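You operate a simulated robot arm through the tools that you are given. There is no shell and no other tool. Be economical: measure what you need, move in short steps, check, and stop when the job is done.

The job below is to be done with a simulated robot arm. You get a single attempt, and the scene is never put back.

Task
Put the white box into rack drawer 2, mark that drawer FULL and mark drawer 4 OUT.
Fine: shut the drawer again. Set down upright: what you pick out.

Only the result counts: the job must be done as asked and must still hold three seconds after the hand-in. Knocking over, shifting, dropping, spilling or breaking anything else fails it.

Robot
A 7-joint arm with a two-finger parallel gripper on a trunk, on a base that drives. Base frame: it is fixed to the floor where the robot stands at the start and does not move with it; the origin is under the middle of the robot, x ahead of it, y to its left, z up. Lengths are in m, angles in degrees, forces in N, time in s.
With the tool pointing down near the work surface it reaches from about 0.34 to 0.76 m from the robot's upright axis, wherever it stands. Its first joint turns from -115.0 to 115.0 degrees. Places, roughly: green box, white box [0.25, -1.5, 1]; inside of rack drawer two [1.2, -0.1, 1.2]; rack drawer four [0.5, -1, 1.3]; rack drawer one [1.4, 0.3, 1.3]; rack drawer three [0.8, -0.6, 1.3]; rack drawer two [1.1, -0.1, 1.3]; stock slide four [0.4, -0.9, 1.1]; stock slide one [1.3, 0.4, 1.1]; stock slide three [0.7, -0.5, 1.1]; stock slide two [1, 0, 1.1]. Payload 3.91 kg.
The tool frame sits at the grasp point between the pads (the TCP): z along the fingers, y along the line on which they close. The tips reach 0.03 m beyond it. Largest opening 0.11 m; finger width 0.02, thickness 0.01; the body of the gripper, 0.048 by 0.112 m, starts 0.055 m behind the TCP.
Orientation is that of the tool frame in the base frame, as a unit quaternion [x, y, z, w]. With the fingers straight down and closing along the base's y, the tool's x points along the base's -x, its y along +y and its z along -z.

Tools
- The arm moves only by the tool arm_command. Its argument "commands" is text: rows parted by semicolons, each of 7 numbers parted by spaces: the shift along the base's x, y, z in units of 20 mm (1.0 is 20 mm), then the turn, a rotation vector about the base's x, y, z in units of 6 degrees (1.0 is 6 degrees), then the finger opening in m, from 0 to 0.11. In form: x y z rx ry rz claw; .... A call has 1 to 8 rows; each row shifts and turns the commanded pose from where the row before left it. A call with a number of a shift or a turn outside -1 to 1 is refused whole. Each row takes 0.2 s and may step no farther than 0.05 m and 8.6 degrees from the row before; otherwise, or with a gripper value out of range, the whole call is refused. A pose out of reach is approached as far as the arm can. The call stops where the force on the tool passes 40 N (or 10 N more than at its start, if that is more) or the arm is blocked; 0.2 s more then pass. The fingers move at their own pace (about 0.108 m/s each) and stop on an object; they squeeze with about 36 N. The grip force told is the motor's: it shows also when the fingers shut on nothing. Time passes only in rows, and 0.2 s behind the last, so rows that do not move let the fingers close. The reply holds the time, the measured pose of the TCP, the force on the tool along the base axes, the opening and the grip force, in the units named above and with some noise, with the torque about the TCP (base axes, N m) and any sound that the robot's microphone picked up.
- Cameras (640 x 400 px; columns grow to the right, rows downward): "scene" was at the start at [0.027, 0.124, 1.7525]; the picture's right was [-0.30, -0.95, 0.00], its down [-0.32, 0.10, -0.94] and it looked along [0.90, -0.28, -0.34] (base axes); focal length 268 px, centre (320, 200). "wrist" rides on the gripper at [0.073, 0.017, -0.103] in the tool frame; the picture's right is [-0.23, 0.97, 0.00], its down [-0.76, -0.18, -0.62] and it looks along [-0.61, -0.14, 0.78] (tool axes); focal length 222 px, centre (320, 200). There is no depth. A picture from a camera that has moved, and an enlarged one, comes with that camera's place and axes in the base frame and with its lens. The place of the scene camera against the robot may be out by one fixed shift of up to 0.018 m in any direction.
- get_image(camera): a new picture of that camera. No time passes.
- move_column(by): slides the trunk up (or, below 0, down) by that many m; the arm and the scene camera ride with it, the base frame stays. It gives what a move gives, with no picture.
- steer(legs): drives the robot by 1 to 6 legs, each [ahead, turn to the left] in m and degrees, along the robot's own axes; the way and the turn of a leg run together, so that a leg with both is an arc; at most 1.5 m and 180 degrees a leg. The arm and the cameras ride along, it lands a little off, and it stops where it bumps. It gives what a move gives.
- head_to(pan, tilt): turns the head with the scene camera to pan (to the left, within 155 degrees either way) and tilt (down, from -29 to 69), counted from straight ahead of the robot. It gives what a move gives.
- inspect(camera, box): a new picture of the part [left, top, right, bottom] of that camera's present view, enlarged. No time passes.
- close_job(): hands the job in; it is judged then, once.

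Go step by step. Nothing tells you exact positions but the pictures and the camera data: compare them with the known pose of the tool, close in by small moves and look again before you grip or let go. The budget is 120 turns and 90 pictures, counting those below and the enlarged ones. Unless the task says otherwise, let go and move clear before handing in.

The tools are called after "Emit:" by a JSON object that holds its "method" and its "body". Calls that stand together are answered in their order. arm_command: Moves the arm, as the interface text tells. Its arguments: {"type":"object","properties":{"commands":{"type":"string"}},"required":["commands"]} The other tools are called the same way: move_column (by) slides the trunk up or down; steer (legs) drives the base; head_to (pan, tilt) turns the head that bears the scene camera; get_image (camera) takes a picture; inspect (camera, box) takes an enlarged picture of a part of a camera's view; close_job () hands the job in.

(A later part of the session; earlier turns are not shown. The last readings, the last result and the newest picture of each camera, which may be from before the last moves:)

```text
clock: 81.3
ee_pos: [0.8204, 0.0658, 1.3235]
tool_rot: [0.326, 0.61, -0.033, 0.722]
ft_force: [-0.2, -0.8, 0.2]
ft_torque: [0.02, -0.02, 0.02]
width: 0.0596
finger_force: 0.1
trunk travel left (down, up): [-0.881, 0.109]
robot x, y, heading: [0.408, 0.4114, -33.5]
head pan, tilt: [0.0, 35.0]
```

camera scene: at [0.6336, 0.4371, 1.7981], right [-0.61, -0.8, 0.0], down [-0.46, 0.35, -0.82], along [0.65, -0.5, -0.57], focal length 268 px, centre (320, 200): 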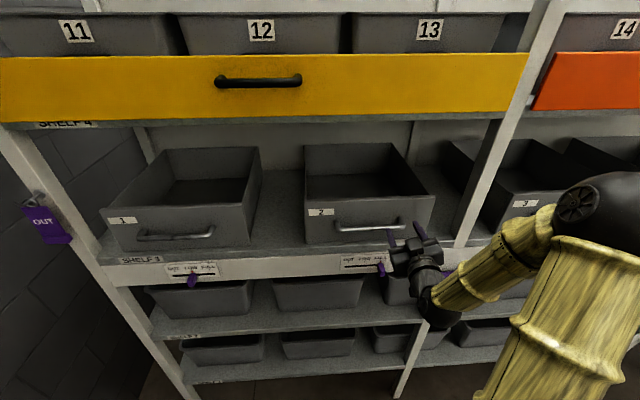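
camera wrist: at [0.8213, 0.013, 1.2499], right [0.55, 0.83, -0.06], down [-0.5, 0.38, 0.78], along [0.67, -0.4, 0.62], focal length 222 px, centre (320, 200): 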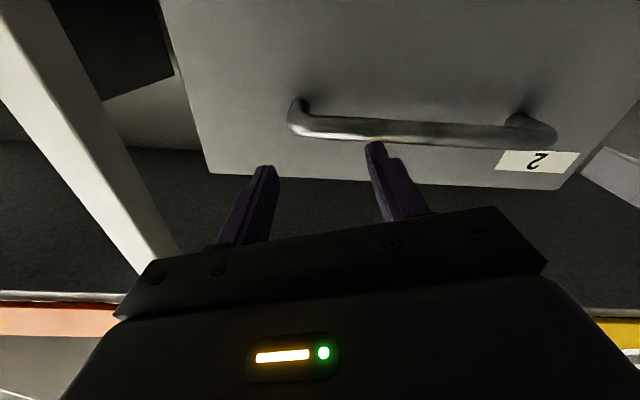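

Rolling works in place. I'll finish the roll while shifting to the handle's centre.

Emit:
{"method": "arm_command", "body": {"commands": "0.138 0.209 -0.115 0.834 -0.54 -0.058 0.06;0.138 0.209 -0.115 0.834 -0.54 -0.058 0.06;0.138 0.209 -0.115 0.834 -0.54 -0.058 0.06;0.138 0.209 -0.115 0.834 -0.54 -0.058 0.06;0.138 0.209 -0.115 0.834 -0.54 -0.058 0.06;0.138 0.209 -0.115 0.834 -0.54 -0.058 0.06;0.138 0.209 -0.115 0.834 -0.54 -0.058 0.06;0.138 0.209 -0.115 0.834 -0.54 -0.058 0.06"}}

Emit:
{"method": "get_image", "body": {"camera": "wrist"}}

Emit:
{"method": "get_image", "body": {"camera": "scene"}}

```text
clock: 83.1
ee_pos: [0.8495, 0.0918, 1.3073]
tool_rot: [0.564, 0.402, 0.231, 0.683]
ft_force: [0.6, -0.7, 0.0]
ft_torque: [0.03, 0.04, 0.0]
width: 0.06
finger_force: 0.1
out of reach, approached as far as the arm can: row 1, 3, 6
trunk travel left (down, up): [-0.881, 0.109]
robot x, y, heading: [0.4069, 0.4141, -33.7]
head pan, tilt: [0.0, 35.0]
```

```text
53 pictures are left
camera wrist: at [0.8113, 0.2127, 1.298], right [0.01, 0.08, 1.0], down [-0.96, -0.27, 0.03], along [0.27, -0.96, 0.07], focal length 222 px, centre (320, 200)
```

wrist: 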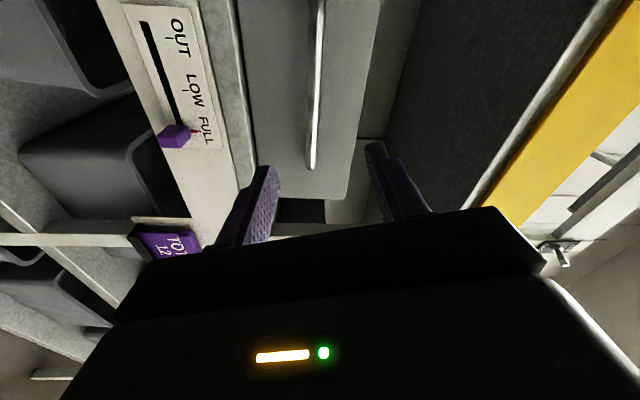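

```text
52 pictures are left
camera scene: at [0.5138, 0.5259, 1.798], right [-0.55, -0.83, 0.0], down [-0.48, 0.32, -0.82], along [0.68, -0.45, -0.57], focal length 268 px, centre (320, 200)
```

scene: 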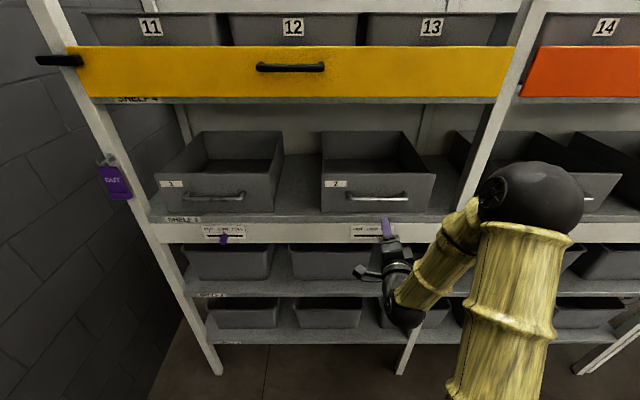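

The fingers are now above/below the bar's level. I'll straighten the tool slightly and advance 0.12 m.

Emit:
{"method": "arm_command", "body": {"commands": "0.834 -0.552 0 0.07 0.11 0.12 0.06;0.834 -0.552 0 0.07 0.11 0.12 0.06;0.834 -0.552 0 0.08 0.11 0.14 0.06;0.834 -0.552 0 0 0 0 0.06;0.834 -0.552 0 0 0 0 0.06;0.834 -0.552 0 0 0 0 0.06"}}

Emit:
{"method": "get_image", "body": {"camera": "wrist"}}

Emit:
{"method": "inspect", "body": {"camera": "scene", "box": [300, 130, 460, 240]}}

```text
clock: 84.5
ee_pos: [0.9493, 0.0256, 1.3043]
tool_rot: [0.568, 0.424, 0.238, 0.664]
ft_force: [0.2, -0.2, 0.2]
ft_torque: [0.02, -0.01, 0.01]
width: 0.0601
finger_force: 0.1
trunk travel left (down, up): [-0.881, 0.109]
robot x, y, heading: [0.4083, 0.415, -33.5]
head pan, tilt: [0.0, 35.0]
```

```text
51 pictures are left
camera wrist: at [0.9054, 0.1445, 1.3], right [0.04, 0.05, 1.0], down [-0.95, -0.31, 0.05], along [0.31, -0.95, 0.04], focal length 222 px, centre (320, 200)
```

wrist: 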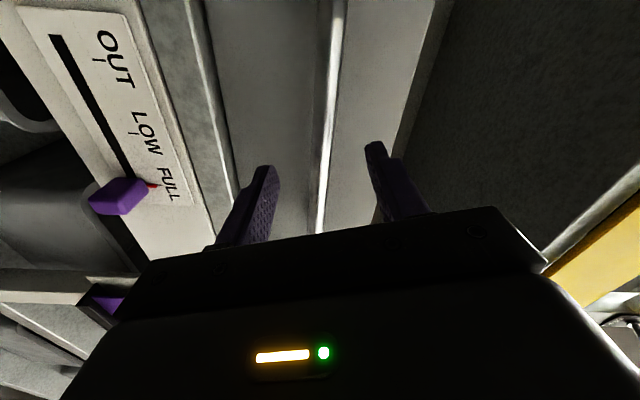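

```text
3.64 times, centred on (380, 185) of scene
camera zoom: at [0.5143, 0.5253, 1.798], right [-0.55, -0.83, 0.0], down [-0.48, 0.32, -0.82], along [0.68, -0.45, -0.57], focal length 973 px, centre (102, 254)
```

zoom: 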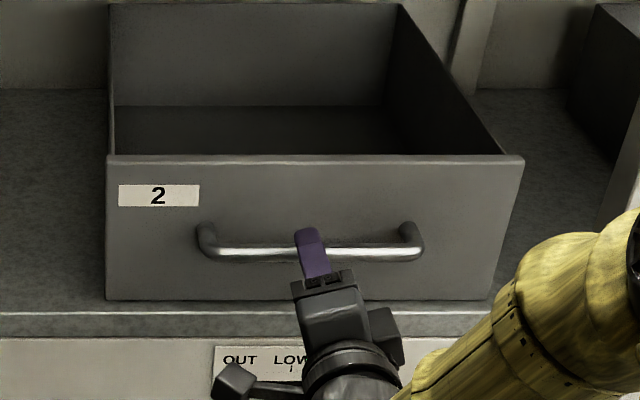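

The bar lies between the fingers. I'll advance 55 mm more and close on it.

Emit:
{"method": "arm_command", "body": {"commands": "0.767 -0.508 0.1 0 0 0 0.06;0.767 -0.508 0.1 0 0 0 0.06;0.767 -0.508 0.1 0 0 0 0.06"}}

Emit:
{"method": "get_image", "body": {"camera": "wrist"}}

Emit:
{"method": "inspect", "body": {"camera": "scene", "box": [300, 130, 460, 240]}}

```text
clock: 85.3
ee_pos: [0.9968, -0.0033, 1.3107]
tool_rot: [0.568, 0.424, 0.238, 0.664]
ft_force: [0.3, 0.1, 0.0]
ft_torque: [-0.01, 0.0, 0.01]
width: 0.06
finger_force: 0.1
trunk travel left (down, up): [-0.881, 0.109]
robot x, y, heading: [0.4094, 0.414, -33.4]
head pan, tilt: [0.0, 35.0]
```

```text
49 pictures are left
camera wrist: at [0.9524, 0.1142, 1.306], right [0.04, 0.05, 1.0], down [-0.95, -0.31, 0.05], along [0.31, -0.95, 0.04], focal length 222 px, centre (320, 200)
```

wrist: 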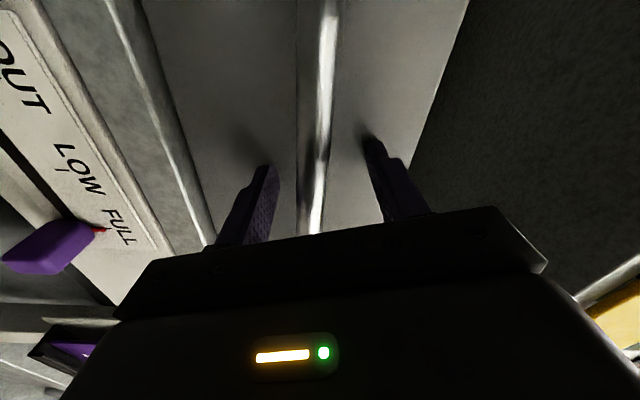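

```text
3.64 times, centred on (380, 185) of scene
camera zoom: at [0.5145, 0.5252, 1.798], right [-0.55, -0.83, 0.0], down [-0.48, 0.32, -0.82], along [0.68, -0.45, -0.57], focal length 973 px, centre (102, 254)
```

zoom: 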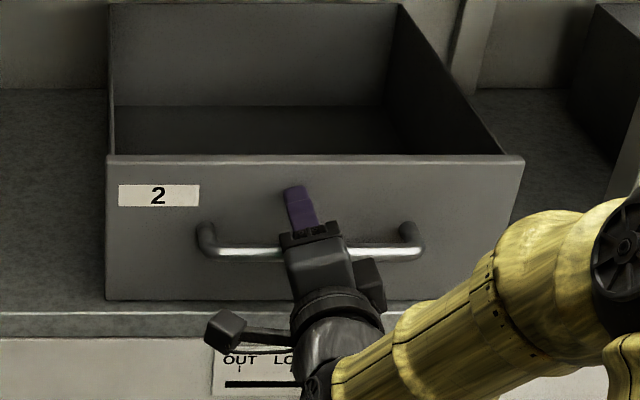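

Closing on the bar and pulling by backing the base.

Emit:
{"method": "arm_command", "body": {"commands": "0 0 0 0 0 0 0.03;0 0 0 0 0 0 0.01;0 0 0 0 0 0 0;0 0 0 0 0 0 0;0 0 0 0 0 0 0"}}

Emit:
{"method": "steer", "body": {"legs": [[-0.1, 0]]}}

Emit:
{"method": "get_image", "body": {"camera": "scene"}}

```text
clock: 86.5
ee_pos: [0.994, -0.0044, 1.3056]
tool_rot: [0.572, 0.425, 0.238, 0.66]
ft_force: [-13.6, 2.7, -34.9]
ft_torque: [0.94, -0.78, -1.05]
width: 0.0224
finger_force: 45.0
trunk travel left (down, up): [-0.881, 0.109]
robot x, y, heading: [0.4101, 0.4142, -33.5]
head pan, tilt: [0.0, 35.0]
```

```text
clock: 87.7
ee_pos: [0.9136, 0.0489, 1.3052]
tool_rot: [0.571, 0.425, 0.239, 0.66]
ft_force: [-4.0, -4.9, -34.7]
ft_torque: [0.84, -0.85, 0.13]
width: 0.0219
finger_force: 44.7
trunk travel left (down, up): [-0.881, 0.109]
robot x, y, heading: [0.3235, 0.47, -33.4]
head pan, tilt: [0.0, 35.0]
```

```text
47 pictures are left
camera scene: at [0.433, 0.5769, 1.798], right [-0.55, -0.83, 0.0], down [-0.48, 0.32, -0.82], along [0.68, -0.45, -0.58], focal length 268 px, centre (320, 200)
```

scene: 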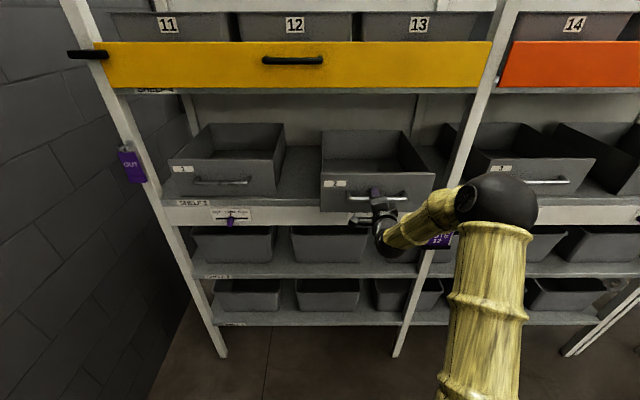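

The drawer follows. I'll relieve the vertical load and pull another 0.1 m.

Emit:
{"method": "arm_command", "body": {"commands": "0 0 -0.25 0 0 0 0;0 0 0 0 0 0 0"}}

Emit:
{"method": "steer", "body": {"legs": [[-0.1, 0]]}}

Emit:
{"method": "get_image", "body": {"camera": "scene"}}

```text
clock: 88.3
ee_pos: [0.9104, 0.0491, 1.3056]
tool_rot: [0.57, 0.423, 0.238, 0.663]
ft_force: [-1.3, -3.4, 9.8]
ft_torque: [1.22, -0.56, -0.73]
width: 0.0221
finger_force: 45.0
trunk travel left (down, up): [-0.881, 0.109]
robot x, y, heading: [0.3253, 0.4714, -33.5]
head pan, tilt: [0.0, 35.0]
```

```text
clock: 89.4
ee_pos: [0.8254, 0.1062, 1.305]
tool_rot: [0.57, 0.424, 0.238, 0.662]
ft_force: [-1.6, -2.1, 19.1]
ft_torque: [1.05, -0.62, 0.43]
width: 0.0221
finger_force: 45.1
trunk travel left (down, up): [-0.881, 0.109]
robot x, y, heading: [0.2453, 0.5239, -33.7]
head pan, tilt: [0.0, 35.0]
```

```text
46 pictures are left
camera scene: at [0.3438, 0.6375, 1.7983], right [-0.56, -0.83, 0.0], down [-0.47, 0.32, -0.82], along [0.68, -0.46, -0.57], focal length 268 px, centre (320, 200)
```

scene: 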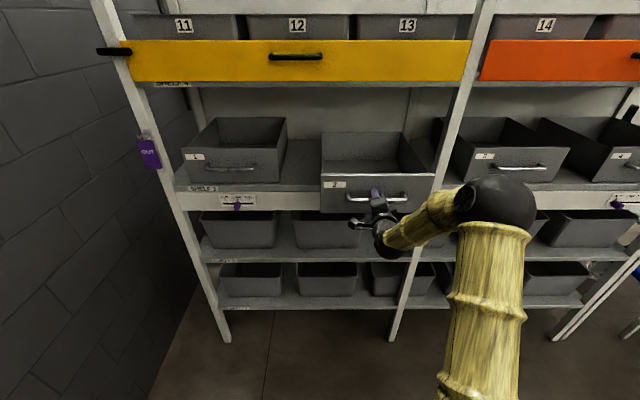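

Drawer 2 is now open by about 0.2 m. I'll release, back off 0.1 m, then turn the tool back to pointing down while retracting.

Emit:
{"method": "arm_command", "body": {"commands": "0 0 0 0 0 0 0.03;0 0 0 0 0 0 0.06;0 0 0 0 0 0 0.06"}}

Emit:
{"method": "steer", "body": {"legs": [[-0.1, 0]]}}

Emit:
{"method": "arm_command", "body": {"commands": "-0.542 0.359 0 -0.203 1 0.722 0.08;-0.542 0.359 0 -0.203 1 0.722 0.1;-0.542 0.359 0 -0.203 1 0.722 0.11;-0.542 0.359 0 -0.203 1 0.722 0.11;-0.542 0.359 0 -0.203 1 0.722 0.11;-0.542 0.359 0 -0.203 1 0.722 0.11;-0.542 0.359 0 -0.203 1 0.722 0.11;-0.542 0.359 0 -0.203 1 0.722 0.11"}}

Emit:
{"method": "arm_command", "body": {"commands": "-0.542 0.359 0 -0.203 1 0.722 0.11;-0.542 0.359 0 -0.203 1 0.722 0.11;-0.542 0.359 0 -0.203 1 0.722 0.11;-0.542 0.359 0 -0.203 1 0.722 0.11;-0.542 0.359 0 -0.203 1 0.722 0.11;-0.542 0.359 0 -0.203 1 0.722 0.11;-0.542 0.359 0 -0.203 1 0.722 0.11;-0.542 0.359 0 -0.203 1 0.722 0.11"}}

Emit:
{"method": "get_image", "body": {"camera": "scene"}}

```text
clock: 90.2
ee_pos: [0.829, 0.1039, 1.3038]
tool_rot: [0.57, 0.424, 0.238, 0.662]
ft_force: [0.4, -0.4, -0.6]
ft_torque: [0.0, -0.03, 0.02]
width: 0.0598
finger_force: 0.1
trunk travel left (down, up): [-0.881, 0.109]
robot x, y, heading: [0.2408, 0.5259, -33.9]
head pan, tilt: [0.0, 35.0]
```

```text
clock: 91.3
ee_pos: [0.7438, 0.1602, 1.3044]
tool_rot: [0.57, 0.423, 0.237, 0.663]
ft_force: [-0.8, 1.0, 0.5]
ft_torque: [0.0, 0.0, -0.02]
width: 0.0599
finger_force: 0.1
trunk travel left (down, up): [-0.881, 0.109]
robot x, y, heading: [0.1578, 0.5827, -33.8]
head pan, tilt: [0.0, 35.0]
```

```text
clock: 93.1
ee_pos: [0.6568, 0.2167, 1.3052]
tool_rot: [0.413, 0.816, 0.134, 0.382]
ft_force: [0.3, -0.3, 0.2]
ft_torque: [0.02, -0.01, 0.0]
width: 0.1101
finger_force: 0.2
trunk travel left (down, up): [-0.881, 0.109]
robot x, y, heading: [0.1576, 0.581, -33.8]
head pan, tilt: [0.0, 35.0]
```

```text
clock: 94.9
ee_pos: [0.5718, 0.2745, 1.3036]
tool_rot: [0.144, 0.99, -0.007, -0.001]
ft_force: [0.4, -0.3, -0.3]
ft_torque: [0.01, 0.02, 0.01]
width: 0.11
finger_force: 0.0
trunk travel left (down, up): [-0.881, 0.109]
robot x, y, heading: [0.1579, 0.5783, -34.1]
head pan, tilt: [0.0, 35.0]
```

```text
45 pictures are left
camera scene: at [0.267, 0.6909, 1.798], right [-0.56, -0.83, 0.0], down [-0.48, 0.32, -0.82], along [0.68, -0.46, -0.57], focal length 268 px, centre (320, 200)
```

scene: 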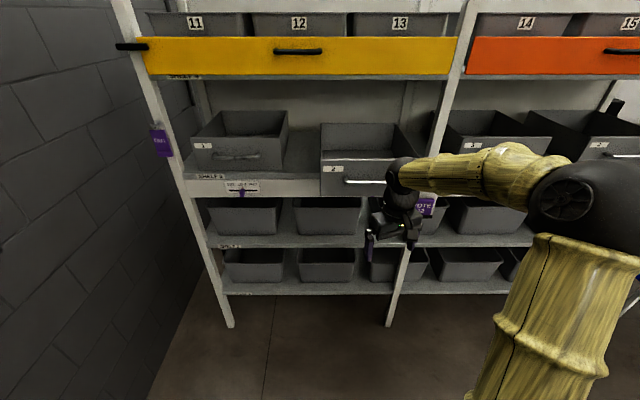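

Tool points down again. Now driving back to the table for the white box.

Emit:
{"method": "steer", "body": {"legs": [[0, -68.7], [0.87, 0], [0.86, 0], [0, 55]]}}

Emit:
{"method": "head_to", "body": {"pan": 0, "tilt": 45}}

Emit:
{"method": "get_image", "body": {"camera": "wrist"}}

Emit:
{"method": "get_image", "body": {"camera": "scene"}}

```text
clock: 105.8
ee_pos: [-0.3444, -1.4685, 1.303]
tool_rot: [0.69, 0.724, 0.003, -0.008]
ft_force: [0.9, 1.8, -0.3]
ft_torque: [-0.18, 0.12, -0.08]
width: 0.1098
finger_force: 0.0
trunk travel left (down, up): [-0.881, 0.109]
robot x, y, heading: [-0.2006, -0.9836, -103.6]
head pan, tilt: [0.0, 35.0]
stopped in leg 3: the force on the tool passed its limit (the readings are from after the stop); the commanded pose is now the measured one
```

```text
clock: 106.5
ee_pos: [-0.3447, -1.4681, 1.3045]
tool_rot: [0.69, 0.724, 0.002, -0.008]
ft_force: [0.8, 1.2, 0.2]
ft_torque: [-0.25, 0.11, -0.07]
width: 0.1099
finger_force: 0.0
trunk travel left (down, up): [-0.881, 0.109]
robot x, y, heading: [-0.1992, -0.9863, -103.8]
head pan, tilt: [0.0, 45.0]
```

```text
44 pictures are left
camera wrist: at [-0.3292, -1.3972, 1.4081], right [0.98, -0.18, -0.01], down [-0.14, -0.78, 0.61], along [-0.12, -0.6, -0.79], focal length 222 px, centre (320, 200)
```

wrist: 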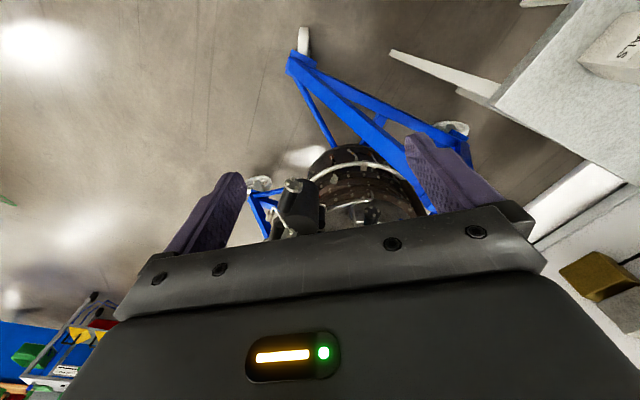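

```text
43 pictures are left
camera scene: at [-0.0595, -1.0394, 1.7833], right [-0.97, 0.24, 0.0], down [0.17, 0.69, -0.71], along [-0.17, -0.69, -0.71], focal length 268 px, centre (320, 200)
```

scene: 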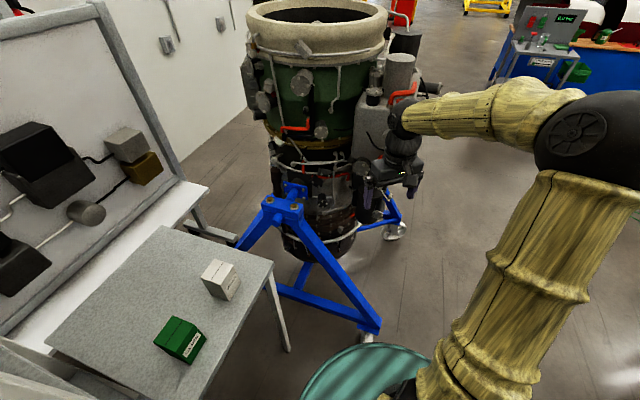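

The forearm/wrist touched the engine unit and the drive stopped. I'll back straight off immediately and check that nothing moved.

Emit:
{"method": "steer", "body": {"legs": [[-0.25, 0]]}}

Emit:
{"method": "get_image", "body": {"camera": "scene"}}

```text
clock: 108.4
ee_pos: [-0.2875, -1.2251, 1.3034]
tool_rot: [0.691, 0.723, 0.001, -0.008]
ft_force: [0.2, 0.1, -0.6]
ft_torque: [-0.02, -0.02, -0.01]
width: 0.1099
finger_force: 0.1
trunk travel left (down, up): [-0.881, 0.109]
robot x, y, heading: [-0.1406, -0.7394, -104.1]
head pan, tilt: [0.0, 45.0]
```

```text
42 pictures are left
camera scene: at [0.0002, -0.7973, 1.7833], right [-0.97, 0.24, 0.0], down [0.17, 0.69, -0.71], along [-0.17, -0.69, -0.71], focal length 268 px, centre (320, 200)
```

scene: 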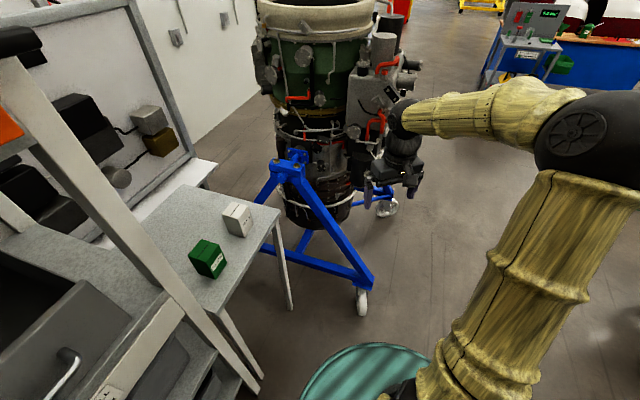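

The engine looks unmoved. I'll approach more to the left, well clear of it.

Emit:
{"method": "steer", "body": {"legs": [[0, 19], [0.25, 0], [0, 21.5]]}}

Emit:
{"method": "get_image", "body": {"camera": "wrist"}}

Emit:
{"method": "get_image", "body": {"camera": "scene"}}

```text
clock: 112.4
ee_pos: [0.0811, -1.4589, 1.3036]
tool_rot: [0.401, 0.916, -0.001, -0.009]
ft_force: [-0.2, 0.4, -0.2]
ft_torque: [-0.03, -0.03, -0.03]
width: 0.1099
finger_force: 0.0
trunk travel left (down, up): [-0.881, 0.109]
robot x, y, heading: [-0.1215, -0.9939, -63.6]
head pan, tilt: [0.0, 45.0]
```

```text
41 pictures are left
camera wrist: at [0.0481, -1.3948, 1.408], right [0.87, 0.49, -0.01], down [0.4, -0.68, 0.61], along [0.3, -0.54, -0.79], focal length 222 px, centre (320, 200)
```

wrist: 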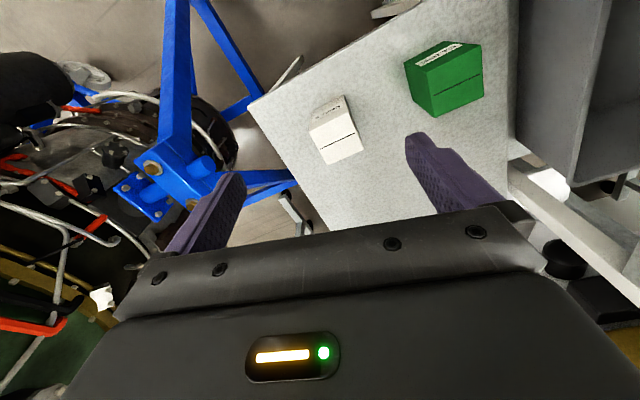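

```text
40 pictures are left
camera scene: at [0.0241, -0.945, 1.7832], right [-0.9, -0.44, 0.0], down [-0.31, 0.63, -0.71], along [0.31, -0.63, -0.71], focal length 268 px, centre (320, 200)
```

scene: 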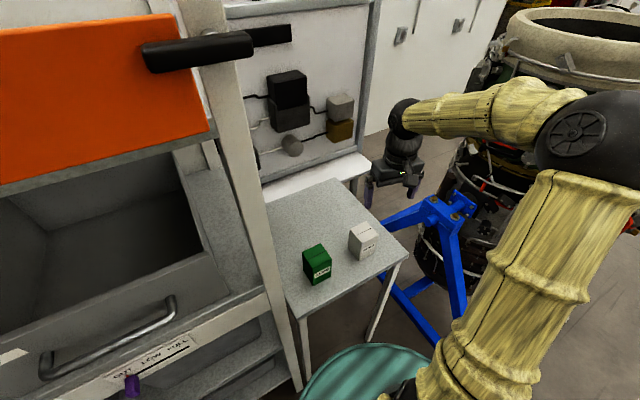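

Position is good; the box is still at (0.142, -1.510). Moving over it with the yaw correction, down to z≈1.15.

Emit:
{"method": "arm_command", "body": {"commands": "0.375 -0.325 -0.96 -0.006 -0.02 0.29 0.11;0.375 -0.325 -0.96 -0.006 -0.02 0.29 0.11;0.375 -0.325 -0.96 -0.006 -0.02 0.29 0.11;0.375 -0.325 -0.96 -0.006 -0.02 0.29 0.11;0.375 -0.325 -0.96 -0.006 -0.02 0.29 0.11;0.375 -0.325 -0.96 -0.006 -0.02 0.29 0.11;0.375 -0.325 -0.96 -0.006 -0.02 0.29 0.11;0.375 -0.325 -0.96 -0.006 -0.02 0.29 0.11"}}

Emit:
{"method": "get_image", "body": {"camera": "wrist"}}

```text
clock: 114.2
ee_pos: [0.1422, -1.5113, 1.1472]
tool_rot: [0.288, 0.958, -0.001, 0.001]
ft_force: [0.3, 0.0, 0.2]
ft_torque: [0.0, 0.0, -0.02]
width: 0.1099
finger_force: 0.0
trunk travel left (down, up): [-0.881, 0.109]
robot x, y, heading: [-0.1195, -0.9932, -63.6]
head pan, tilt: [0.0, 45.0]
```

```text
39 pictures are left
camera wrist: at [0.0929, -1.4574, 1.2512], right [0.73, 0.69, 0.0], down [0.54, -0.57, 0.63], along [0.43, -0.45, -0.78], focal length 222 px, centre (320, 200)
```

wrist: 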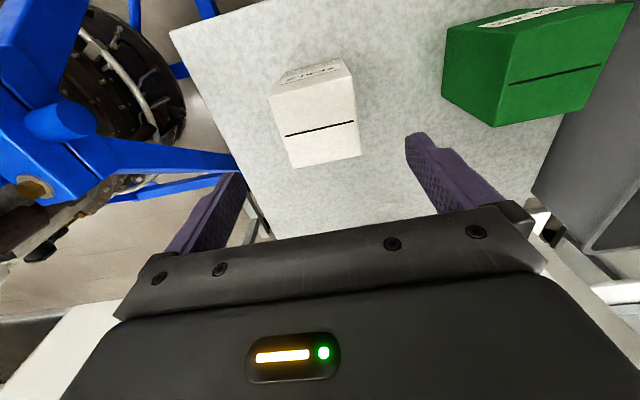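

Same alignment as in the first pick. Descending and gripping as before.

Emit:
{"method": "arm_command", "body": {"commands": "-0.3 0 -1 0 0 0 0.11;0 0 -1 0 0 0 0.11;0 0 -1 0 0 0 0.11;0 0 -1 0 0 0 0.11;0 0 -1 0 0 0 0.11;0 0 -0.8 0 0 0 0.11;0 0 0 0 0 0 0.11"}}

Emit:
{"method": "get_image", "body": {"camera": "wrist"}}

```text
clock: 115.8
ee_pos: [0.1355, -1.5115, 1.0332]
tool_rot: [0.287, 0.958, -0.002, 0.001]
ft_force: [-0.9, -0.2, -0.3]
ft_torque: [0.0, 0.01, -0.01]
width: 0.1103
finger_force: 0.0
trunk travel left (down, up): [-0.881, 0.109]
robot x, y, heading: [-0.1192, -0.9952, -63.6]
head pan, tilt: [0.0, 45.0]
```

```text
38 pictures are left
camera wrist: at [0.0854, -1.4575, 1.1362], right [0.73, 0.69, 0.0], down [0.54, -0.57, 0.63], along [0.43, -0.46, -0.78], focal length 222 px, centre (320, 200)
```

wrist: 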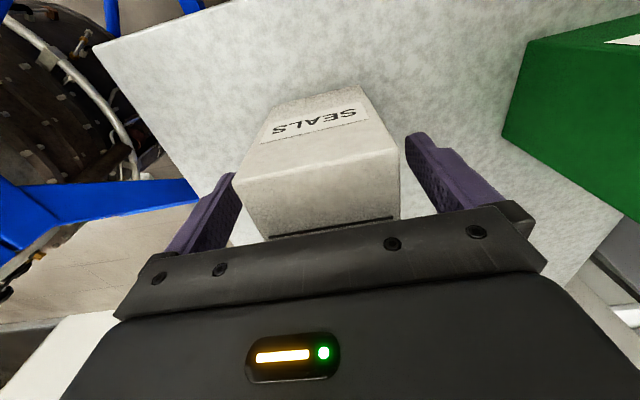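

Centred. Closing and lifting.

Emit:
{"method": "arm_command", "body": {"commands": "0 0 0 0 0 0 0.07;0 0 0 0 0 0 0.05;0 0 0 0 0 0 0.05;0 0 0 0 0 0 0.05;0 0 1 0 0 0 0.05;0 0 1 0 0 0 0.05;0 0 1 0 0 0 0.05;0 0 1 0 0 0 0.05"}}

Emit:
{"method": "move_column", "body": {"by": 0.108}}

Emit:
{"method": "arm_command", "body": {"commands": "0 0 1 0 0 0 0.05;0 0 1 0 0 0 0.05;0 0 1 0 0 0 0.05;-0.4 0.7 1 0 0 0 0.05;-0.4 0.7 1 0 0 0 0.05;-0.4 0.7 1 0 0 0 0.05;-0.4 0.7 1 0 0 0 0.05;-0.4 0.7 0 0 0 0 0.05"}}

Emit:
{"method": "get_image", "body": {"camera": "scene"}}

```text
clock: 117.6
ee_pos: [0.135, -1.5107, 1.1144]
tool_rot: [0.288, 0.958, -0.002, 0.001]
ft_force: [0.1, 0.1, -1.7]
ft_torque: [-0.01, 0.01, -0.03]
width: 0.0697
finger_force: 35.8
trunk travel left (down, up): [-0.881, 0.109]
robot x, y, heading: [-0.1179, -0.9943, -63.5]
head pan, tilt: [0.0, 45.0]
```

```text
clock: 119.0
ee_pos: [0.134, -1.5109, 1.2226]
tool_rot: [0.287, 0.958, -0.001, 0.001]
ft_force: [0.1, -0.6, -0.8]
ft_torque: [0.02, 0.04, -0.01]
width: 0.0696
finger_force: 36.4
trunk travel left (down, up): [-0.989, 0.001]
robot x, y, heading: [-0.1214, -0.9951, -63.8]
head pan, tilt: [0.0, 45.0]
```

```text
clock: 120.8
ee_pos: [0.0952, -1.4418, 1.3623]
tool_rot: [0.287, 0.958, -0.002, 0.002]
ft_force: [-0.2, -1.0, -1.8]
ft_torque: [-0.03, -0.03, 0.0]
width: 0.0697
finger_force: 36.3
trunk travel left (down, up): [-0.989, 0.001]
robot x, y, heading: [-0.1214, -0.9908, -63.6]
head pan, tilt: [0.0, 45.0]
```

```text
37 pictures are left
camera scene: at [0.0238, -0.9448, 1.8912], right [-0.9, -0.44, 0.0], down [-0.31, 0.63, -0.71], along [0.31, -0.63, -0.71], focal length 268 px, centre (320, 200)
```

scene: 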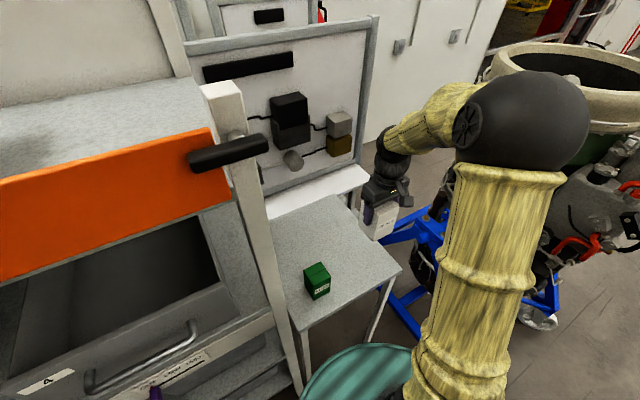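

Box held. I'll back off, turn along the rack, and drive to drawer 2 at a safe distance.

Emit:
{"method": "steer", "body": {"legs": [[-0.57, 0], [0, 120], [1.17, 0]]}}

Emit:
{"method": "arm_command", "body": {"commands": "0 0 1 0 0 0 0.05;0 0 1 0 0 0 0.05;0 0 1 0 0 0 0.05;0 0 1 0 0 0 0.05;0 0 1 0 0 0 0.05;0 0 1 0 0 0 0.05;0 0 1 0 0 0 0.05"}}

```text
clock: 134.6
ee_pos: [0.6352, 0.8647, 1.3614]
tool_rot: [-0.667, 0.745, 0.001, 0.001]
ft_force: [0.1, 0.1, -0.8]
ft_torque: [-0.04, -0.02, -0.01]
width: 0.0699
finger_force: 36.0
trunk travel left (down, up): [-0.989, 0.001]
robot x, y, heading: [0.3345, 0.4674, 53.2]
head pan, tilt: [0.0, 45.0]
```

```text
clock: 136.2
ee_pos: [0.6353, 0.864, 1.5034]
tool_rot: [-0.666, 0.746, 0.0, 0.0]
ft_force: [-0.3, 0.3, -1.8]
ft_torque: [-0.03, 0.0, -0.03]
width: 0.0696
finger_force: 36.3
trunk travel left (down, up): [-0.989, 0.001]
robot x, y, heading: [0.3301, 0.4661, 53.2]
head pan, tilt: [0.0, 45.0]
```

Now turning to face drawer 2 with the box above rim height.

Emit:
{"method": "steer", "body": {"legs": [[0, -86.7]]}}

Emit:
{"method": "get_image", "body": {"camera": "scene"}}

Emit:
{"method": "get_image", "body": {"camera": "wrist"}}

```text
clock: 140.2
ee_pos: [0.7516, 0.1975, 1.5021]
tool_rot: [0.017, 1.0, -0.001, 0.001]
ft_force: [0.2, 0.7, -1.8]
ft_torque: [0.0, 0.02, 0.0]
width: 0.0697
finger_force: 36.4
trunk travel left (down, up): [-0.989, 0.001]
robot x, y, heading: [0.3344, 0.4662, -32.4]
head pan, tilt: [0.0, 45.0]
```

```text
36 pictures are left
camera scene: at [0.4324, 0.5841, 1.8912], right [-0.54, -0.84, 0.0], down [-0.6, 0.38, -0.71], along [0.6, -0.38, -0.71], focal length 268 px, centre (320, 200)
```

scene: 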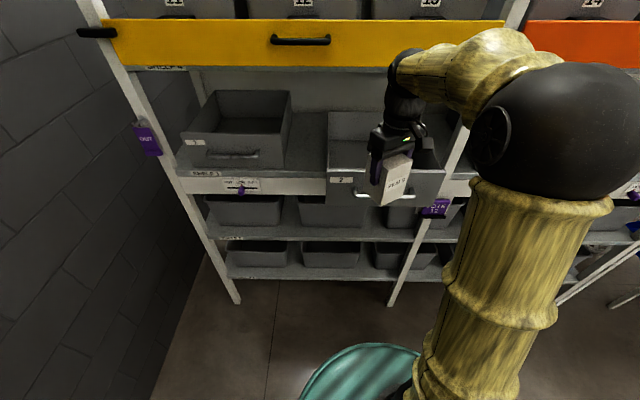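

```text
35 pictures are left
camera wrist: at [0.6815, 0.2168, 1.6058], right [0.26, 0.97, 0.0], down [0.75, -0.2, 0.63], along [0.6, -0.16, -0.78], focal length 222 px, centre (320, 200)
```

wrist: 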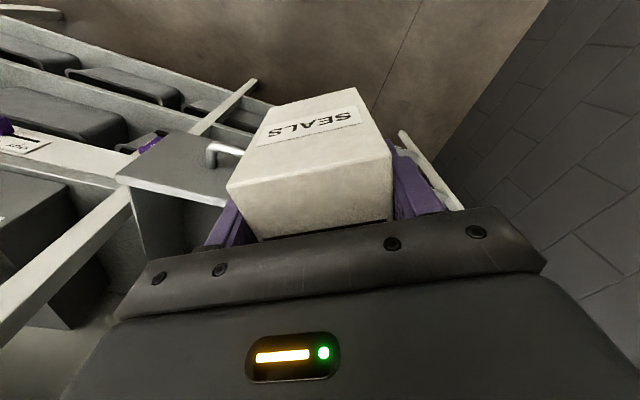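

I'll align the tool yaw with the drawer, then creep forward 0.1 m and check height over the rim.

Emit:
{"method": "arm_command", "body": {"commands": "-0.138 -0.208 0.2 0 0 -0.875 0.05;-0.138 -0.208 0.2 0 0 -0.875 0.05;-0.138 -0.208 0.2 0 0 -0.875 0.05;-0.138 -0.208 0.2 0 0 -0.875 0.05;-0.138 -0.208 0.2 0 0 -0.875 0.05;-0.138 -0.208 0 0 0 -0.875 0.05"}}

Emit:
{"method": "steer", "body": {"legs": [[0.08, -1]]}}

Emit:
{"method": "get_image", "body": {"camera": "scene"}}

Emit:
{"method": "get_image", "body": {"camera": "wrist"}}

```text
clock: 141.6
ee_pos: [0.7367, 0.1735, 1.5223]
tool_rot: [0.289, 0.957, -0.001, 0.001]
ft_force: [0.3, 0.8, -1.1]
ft_torque: [-0.01, -0.02, 0.0]
width: 0.0696
finger_force: 35.9
trunk travel left (down, up): [-0.989, 0.001]
robot x, y, heading: [0.334, 0.4711, -32.4]
head pan, tilt: [0.0, 45.0]
```

```text
clock: 142.7
ee_pos: [0.7978, 0.124, 1.5214]
tool_rot: [0.295, 0.955, -0.002, 0.001]
ft_force: [1.1, 0.4, -1.7]
ft_torque: [-0.01, 0.0, 0.0]
width: 0.0697
finger_force: 36.4
trunk travel left (down, up): [-0.989, 0.001]
robot x, y, heading: [0.3982, 0.4242, -33.3]
head pan, tilt: [0.0, 45.0]
```

```text
34 pictures are left
camera scene: at [0.5, 0.5403, 1.8912], right [-0.55, -0.84, 0.0], down [-0.59, 0.39, -0.71], along [0.59, -0.39, -0.71], focal length 268 px, centre (320, 200)
```

scene: 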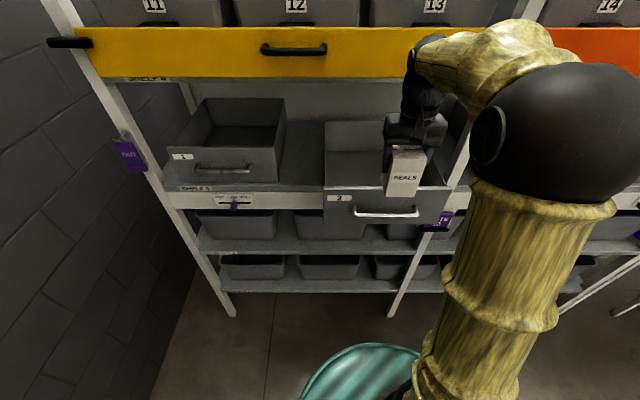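

```text
33 pictures are left
camera wrist: at [0.748, 0.1794, 1.6257], right [0.74, 0.67, 0.0], down [0.53, -0.58, 0.62], along [0.42, -0.46, -0.78], focal length 222 px, centre (320, 200)
```

wrist: 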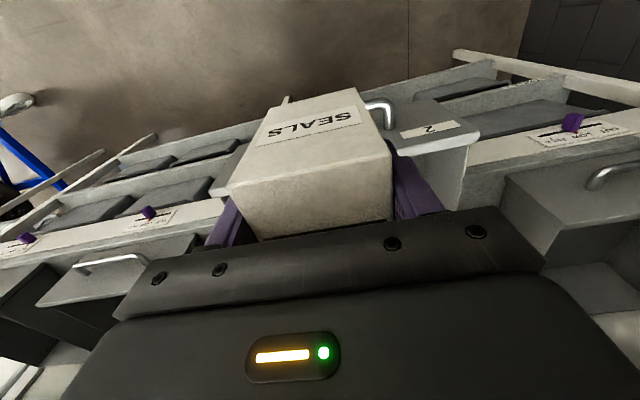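

The drawer's front edge is at n≈-0.67 and the box hangs at n≈-0.60, 5+ cm above the rim. Advancing 0.145 m.

Emit:
{"method": "steer", "body": {"legs": [[0.145, 0]]}}

Emit:
{"method": "get_image", "body": {"camera": "scene"}}

Emit:
{"method": "get_image", "body": {"camera": "wrist"}}

```text
clock: 144.0
ee_pos: [0.9171, 0.0454, 1.5228]
tool_rot: [0.297, 0.955, -0.001, 0.001]
ft_force: [-0.1, -0.1, -1.4]
ft_torque: [0.06, 0.04, -0.03]
width: 0.0698
finger_force: 36.6
trunk travel left (down, up): [-0.989, 0.001]
robot x, y, heading: [0.5215, 0.346, -33.3]
head pan, tilt: [0.0, 45.0]
```

```text
32 pictures are left
camera scene: at [0.6204, 0.4609, 1.8912], right [-0.55, -0.83, 0.0], down [-0.59, 0.39, -0.71], along [0.59, -0.39, -0.71], focal length 268 px, centre (320, 200)
```

scene: 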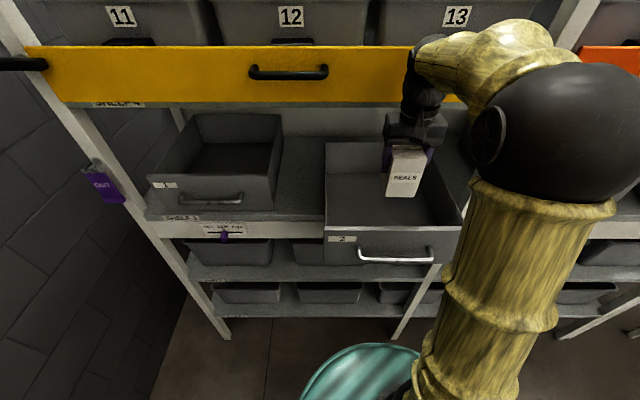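

```text
31 pictures are left
camera wrist: at [0.8679, 0.0998, 1.6256], right [0.74, 0.67, 0.0], down [0.53, -0.58, 0.62], along [0.42, -0.46, -0.78], focal length 222 px, centre (320, 200)
```

wrist: 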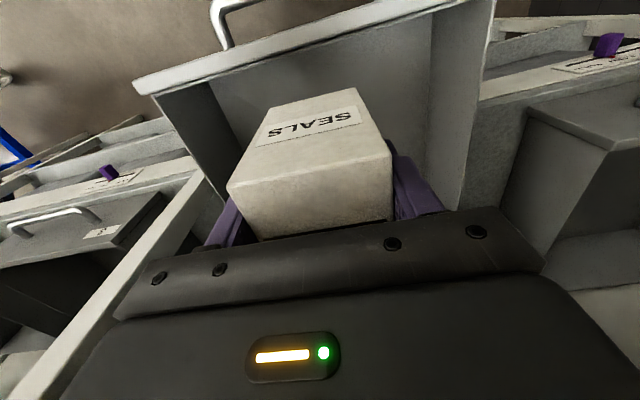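

The box is centred in the drawer opening, clear of walls. Lowering.

Emit:
{"method": "arm_command", "body": {"commands": "0 0 -1 0 0 0 0.05;0 0 -1 0 0 0 0.05;0 0 -1 0 0 0 0.05;0 0 -1 0 0 0 0.05;0 0 -1 0 0 0 0.05;0 0 -1 0 0 0 0.05;0 0 -1 0 0 0 0.05;0 0 -1 0 0 0 0.05"}}

Emit:
{"method": "get_image", "body": {"camera": "scene"}}

Emit:
{"method": "get_image", "body": {"camera": "wrist"}}

```text
clock: 145.8
ee_pos: [0.9154, 0.0461, 1.3614]
tool_rot: [0.296, 0.955, -0.001, 0.0]
ft_force: [0.7, -0.5, -2.1]
ft_torque: [0.03, 0.02, -0.03]
width: 0.0696
finger_force: 35.9
trunk travel left (down, up): [-0.989, 0.001]
robot x, y, heading: [0.5201, 0.3458, -33.3]
head pan, tilt: [0.0, 45.0]
```

```text
30 pictures are left
camera scene: at [0.6201, 0.461, 1.8912], right [-0.55, -0.83, 0.0], down [-0.59, 0.39, -0.71], along [0.59, -0.39, -0.71], focal length 268 px, centre (320, 200)
```

scene: 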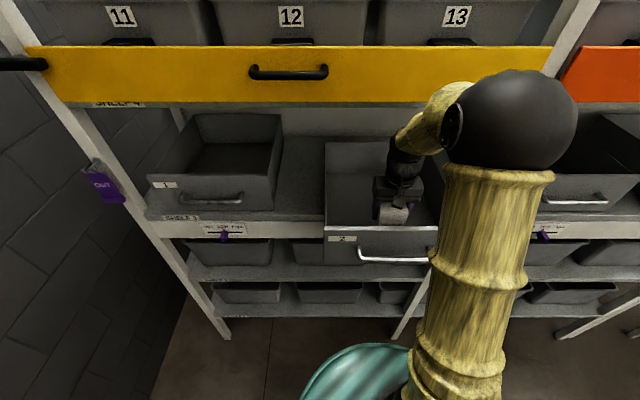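

```text
29 pictures are left
camera wrist: at [0.8675, 0.1004, 1.4648], right [0.74, 0.67, 0.0], down [0.53, -0.58, 0.63], along [0.42, -0.46, -0.78], focal length 222 px, centre (320, 200)
```

wrist: 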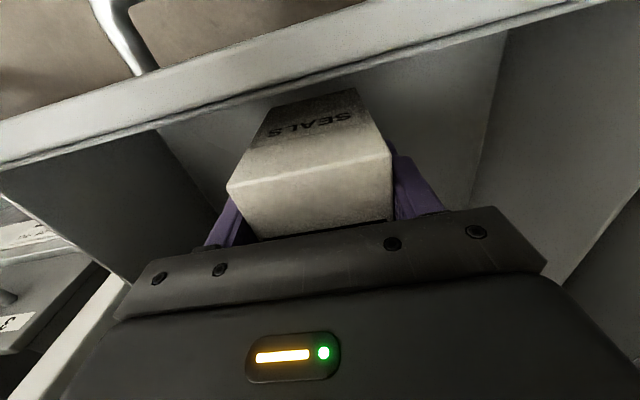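

Box is inside the walls. Lowering further in smaller steps until it touches the floor.

Emit:
{"method": "arm_command", "body": {"commands": "0 0 -0.5 0 0 0 0.05;0 0 -0.5 0 0 0 0.05;0 0 -0.5 0 0 0 0.05;0 0 0 0 0 0 0.05"}}

Emit:
{"method": "get_image", "body": {"camera": "wrist"}}

Emit:
{"method": "inspect", "body": {"camera": "scene", "box": [310, 120, 470, 270]}}

```text
clock: 146.8
ee_pos: [0.9162, 0.0471, 1.3314]
tool_rot: [0.296, 0.955, -0.001, 0.001]
ft_force: [0.4, -0.7, -1.2]
ft_torque: [-0.01, -0.02, -0.01]
width: 0.0697
finger_force: 35.9
trunk travel left (down, up): [-0.989, 0.001]
robot x, y, heading: [0.5211, 0.3452, -33.6]
head pan, tilt: [0.0, 45.0]
```

```text
28 pictures are left
camera wrist: at [0.8673, 0.1006, 1.4347], right [0.74, 0.67, 0.0], down [0.53, -0.58, 0.63], along [0.42, -0.46, -0.78], focal length 222 px, centre (320, 200)
```

wrist: 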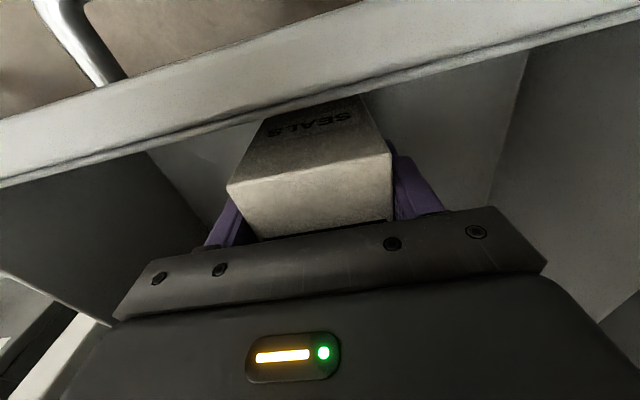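

```text
2.67 times, centred on (390, 195) of scene
camera zoom: at [0.6192, 0.4616, 1.8912], right [-0.55, -0.83, 0.0], down [-0.59, 0.39, -0.71], along [0.59, -0.39, -0.71], focal length 714 px, centre (133, 213)
```

zoom: 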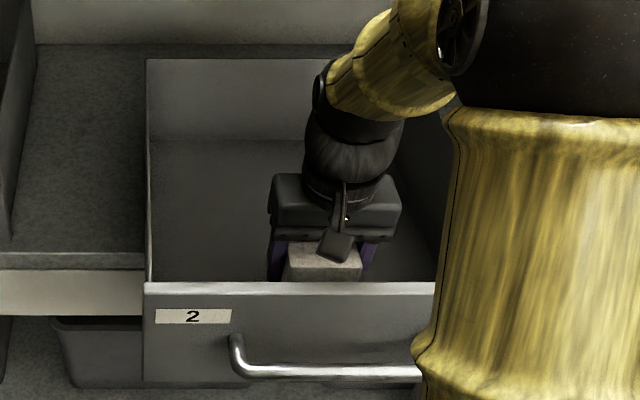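

Still no contact; continuing in 4 mm steps.

Emit:
{"method": "arm_command", "body": {"commands": "0 0 -0.2 0 0 0 0.05;0 0 -0.2 0 0 0 0.05;0 0 -0.2 0 0 0 0.05;0 0 0 0 0 0 0.05"}}

```text
clock: 147.8
ee_pos: [0.9164, 0.0451, 1.3193]
tool_rot: [0.297, 0.955, -0.002, 0.001]
ft_force: [-0.5, 0.0, -2.3]
ft_torque: [-0.02, 0.02, 0.0]
width: 0.0696
finger_force: 35.5
trunk travel left (down, up): [-0.989, 0.001]
robot x, y, heading: [0.5181, 0.3471, -33.2]
head pan, tilt: [0.0, 45.0]
```

Emit:
{"method": "arm_command", "body": {"commands": "0 0 -0.15 0 0 0 0.05;0 0 -0.15 0 0 0 0.05;0 0 0 0 0 0 0.05"}}

Emit:
{"method": "get_image", "body": {"camera": "wrist"}}

```text
clock: 148.6
ee_pos: [0.9167, 0.0454, 1.3158]
tool_rot: [0.297, 0.955, -0.001, 0.001]
ft_force: [0.8, -0.2, 1.3]
ft_torque: [0.03, -0.18, -0.02]
width: 0.0697
finger_force: 36.0
trunk travel left (down, up): [-0.989, 0.001]
robot x, y, heading: [0.5194, 0.3454, -33.4]
head pan, tilt: [0.0, 45.0]
```

```text
26 pictures are left
camera wrist: at [0.8674, 0.1004, 1.4182], right [0.74, 0.67, 0.0], down [0.53, -0.58, 0.63], along [0.42, -0.46, -0.78], focal length 222 px, centre (320, 200)
```

wrist: 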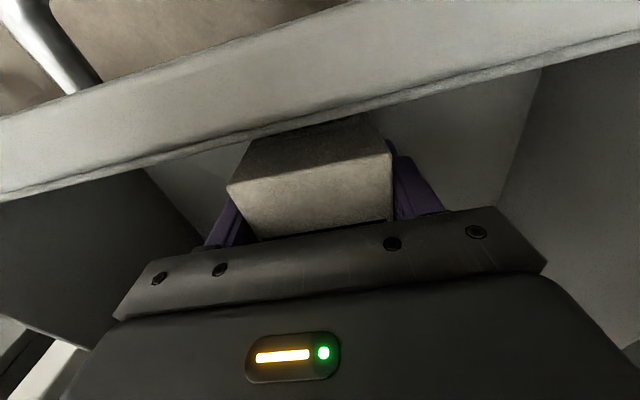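

The box's weight is now carried by the drawer floor (force sign flipped at the expected height). Releasing and rising.

Emit:
{"method": "arm_command", "body": {"commands": "0 0 -0.05 0 0 0 0.05;0 0 0 0 0 0 0.08;0 0 0 0 0 0 0.11;0 0 0 0 0 0 0.11;0 0 0.5 0 0 0 0.11;0 0 1 0 0 0 0.11;0 0 1 0 0 0 0.11;0 0 1 0 0 0 0.11"}}

Emit:
{"method": "arm_command", "body": {"commands": "0 0 1 0 0 0 0.11;0 0 1 0 0 0 0.11;0 0 1 0 0 0 0.11;0 0 1 0 0 0 0.11;0 0 1 0 0 0 0.11;0 0 0 0 0 0 0.11"}}

Emit:
{"method": "get_image", "body": {"camera": "wrist"}}

Emit:
{"method": "inspect", "body": {"camera": "scene", "box": [310, 120, 470, 270]}}

```text
clock: 150.4
ee_pos: [0.9148, 0.048, 1.3843]
tool_rot: [0.297, 0.955, -0.001, 0.0]
ft_force: [0.0, 0.5, 0.1]
ft_torque: [0.01, -0.01, -0.03]
width: 0.1096
finger_force: 0.0
trunk travel left (down, up): [-0.989, 0.001]
robot x, y, heading: [0.519, 0.3479, -33.4]
head pan, tilt: [0.0, 45.0]
```

```text
clock: 151.8
ee_pos: [0.9158, 0.0449, 1.4831]
tool_rot: [0.296, 0.955, -0.001, 0.0]
ft_force: [-0.2, -0.2, 0.0]
ft_torque: [0.01, -0.02, -0.01]
width: 0.11
finger_force: 0.1
trunk travel left (down, up): [-0.989, 0.001]
robot x, y, heading: [0.5188, 0.3465, -33.4]
head pan, tilt: [0.0, 45.0]
```

```text
25 pictures are left
camera wrist: at [0.8667, 0.0997, 1.5872], right [0.74, 0.67, 0.0], down [0.53, -0.58, 0.63], along [0.42, -0.46, -0.78], focal length 222 px, centre (320, 200)
```

wrist: 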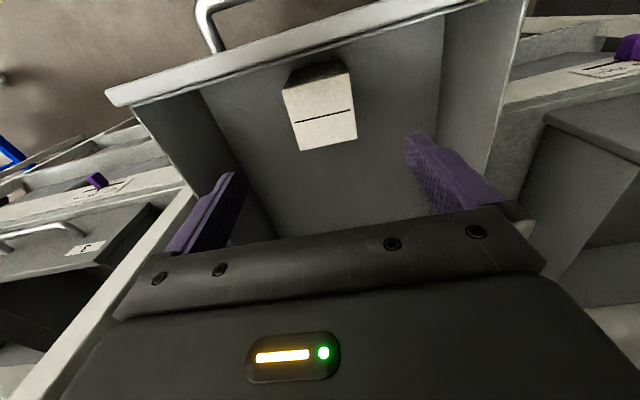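

```text
2.67 times, centred on (390, 195) of scene
camera zoom: at [0.6194, 0.4615, 1.8912], right [-0.55, -0.83, 0.0], down [-0.59, 0.39, -0.71], along [0.59, -0.39, -0.71], focal length 714 px, centre (133, 213)
```

zoom: 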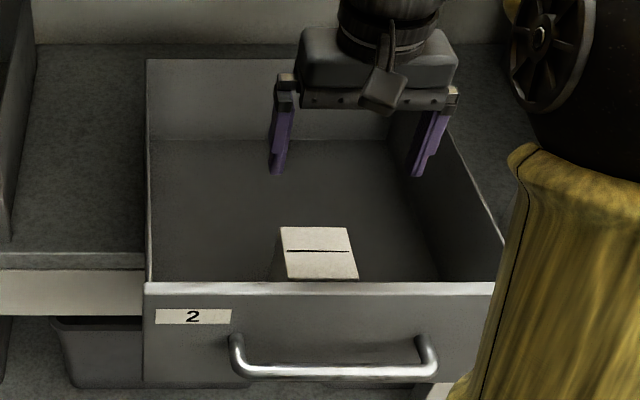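

The white box stands upright in drawer 2. Now I'll back off, close the fingers, tilt the tool forward, and lower to push the drawer front shut above its handle.

Emit:
{"method": "steer", "body": {"legs": [[-0.25, 0]]}}

Emit:
{"method": "arm_command", "body": {"commands": "0 0 -0.74 -0.483 -0.73 0 0.08;0 0 -0.74 -0.483 -0.73 0 0.05;0 0 -0.74 -0.483 -0.73 0 0.03;0 0 -0.74 -0.483 -0.73 0 0.01;0 0 -0.74 -0.483 -0.73 0 0;0 0 -0.74 -0.483 -0.73 0 0;0 0 -0.74 -0.483 -0.73 0 0;0 0 -0.74 -0.483 -0.73 0 0"}}

Emit:
{"method": "get_image", "body": {"camera": "wrist"}}

Emit:
{"method": "get_image", "body": {"camera": "scene"}}

```text
clock: 153.6
ee_pos: [0.7096, 0.1798, 1.4853]
tool_rot: [0.299, 0.954, -0.001, 0.002]
ft_force: [-0.4, 0.1, 0.2]
ft_torque: [-0.01, 0.01, 0.0]
width: 0.1098
finger_force: 0.2
trunk travel left (down, up): [-0.989, 0.001]
robot x, y, heading: [0.316, 0.4823, -33.7]
head pan, tilt: [0.0, 45.0]
```

```text
clock: 155.4
ee_pos: [0.7091, 0.1783, 1.3664]
tool_rot: [0.279, 0.89, -0.1, 0.346]
ft_force: [0.1, 0.2, 0.4]
ft_torque: [0.02, 0.0, 0.0]
width: 0.0
finger_force: 35.5
trunk travel left (down, up): [-0.989, 0.001]
robot x, y, heading: [0.3127, 0.4816, -33.9]
head pan, tilt: [0.0, 45.0]
```

```text
23 pictures are left
camera wrist: at [0.6186, 0.2617, 1.3939], right [0.69, 0.7, 0.17], down [0.01, -0.24, 0.97], along [0.72, -0.67, -0.17], focal length 222 px, centre (320, 200)
```

wrist: 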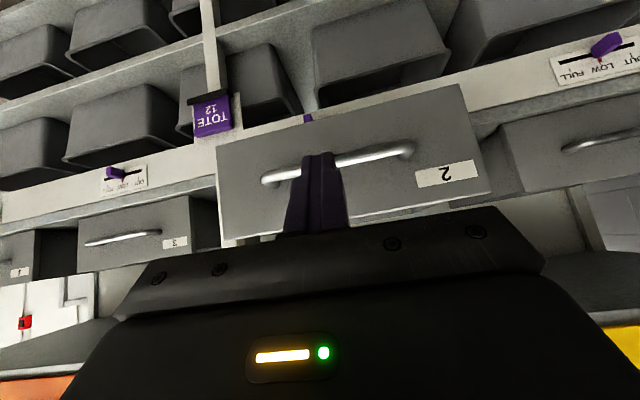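

```text
22 pictures are left
camera scene: at [0.4156, 0.5956, 1.8913], right [-0.56, -0.83, 0.0], down [-0.59, 0.39, -0.71], along [0.59, -0.39, -0.71], focal length 268 px, centre (320, 200)
```

scene: 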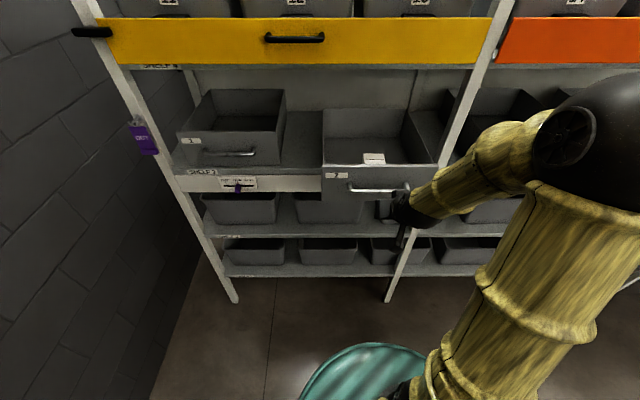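

The closed fingertips are level with the drawer front between handle and rim, centred. I'll drive forward to just short of contact.

Emit:
{"method": "steer", "body": {"legs": [[0.14, 0]]}}

Emit:
{"method": "get_image", "body": {"camera": "wrist"}}

Emit:
{"method": "inspect", "body": {"camera": "scene", "box": [300, 110, 460, 260]}}

```text
clock: 156.7
ee_pos: [0.825, 0.1009, 1.3654]
tool_rot: [0.279, 0.89, -0.1, 0.346]
ft_force: [0.4, -0.5, 0.4]
ft_torque: [0.04, 0.01, -0.01]
width: 0.0
finger_force: 35.3
trunk travel left (down, up): [-0.989, 0.001]
robot x, y, heading: [0.4299, 0.4074, -33.8]
head pan, tilt: [0.0, 45.0]
```

```text
21 pictures are left
camera wrist: at [0.7351, 0.1838, 1.3939], right [0.69, 0.7, 0.17], down [0.01, -0.24, 0.97], along [0.72, -0.67, -0.18], focal length 222 px, centre (320, 200)
```

wrist: 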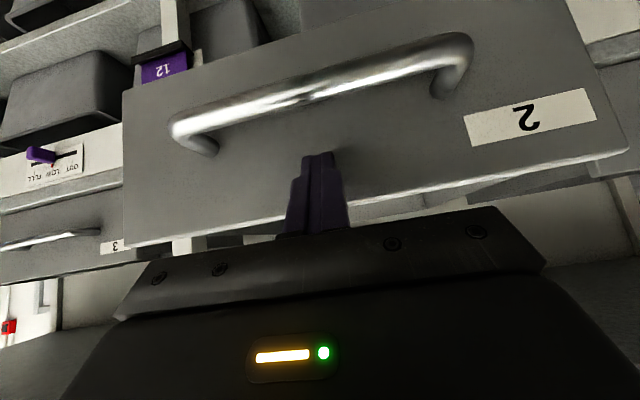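

```text
2.67 times, centred on (380, 185) of scene
camera zoom: at [0.5329, 0.518, 1.8912], right [-0.56, -0.83, 0.0], down [-0.59, 0.39, -0.71], along [0.59, -0.39, -0.71], focal length 714 px, centre (160, 240)
```

zoom: 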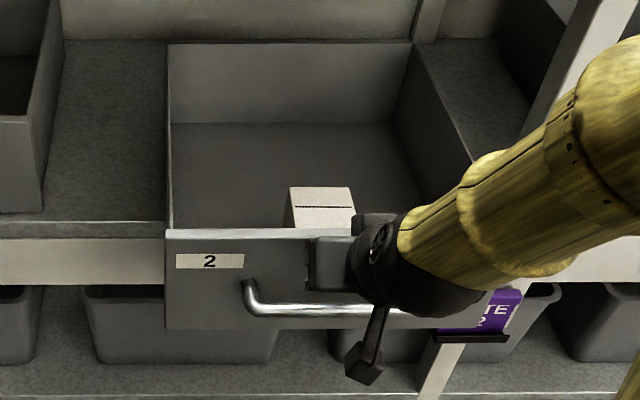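

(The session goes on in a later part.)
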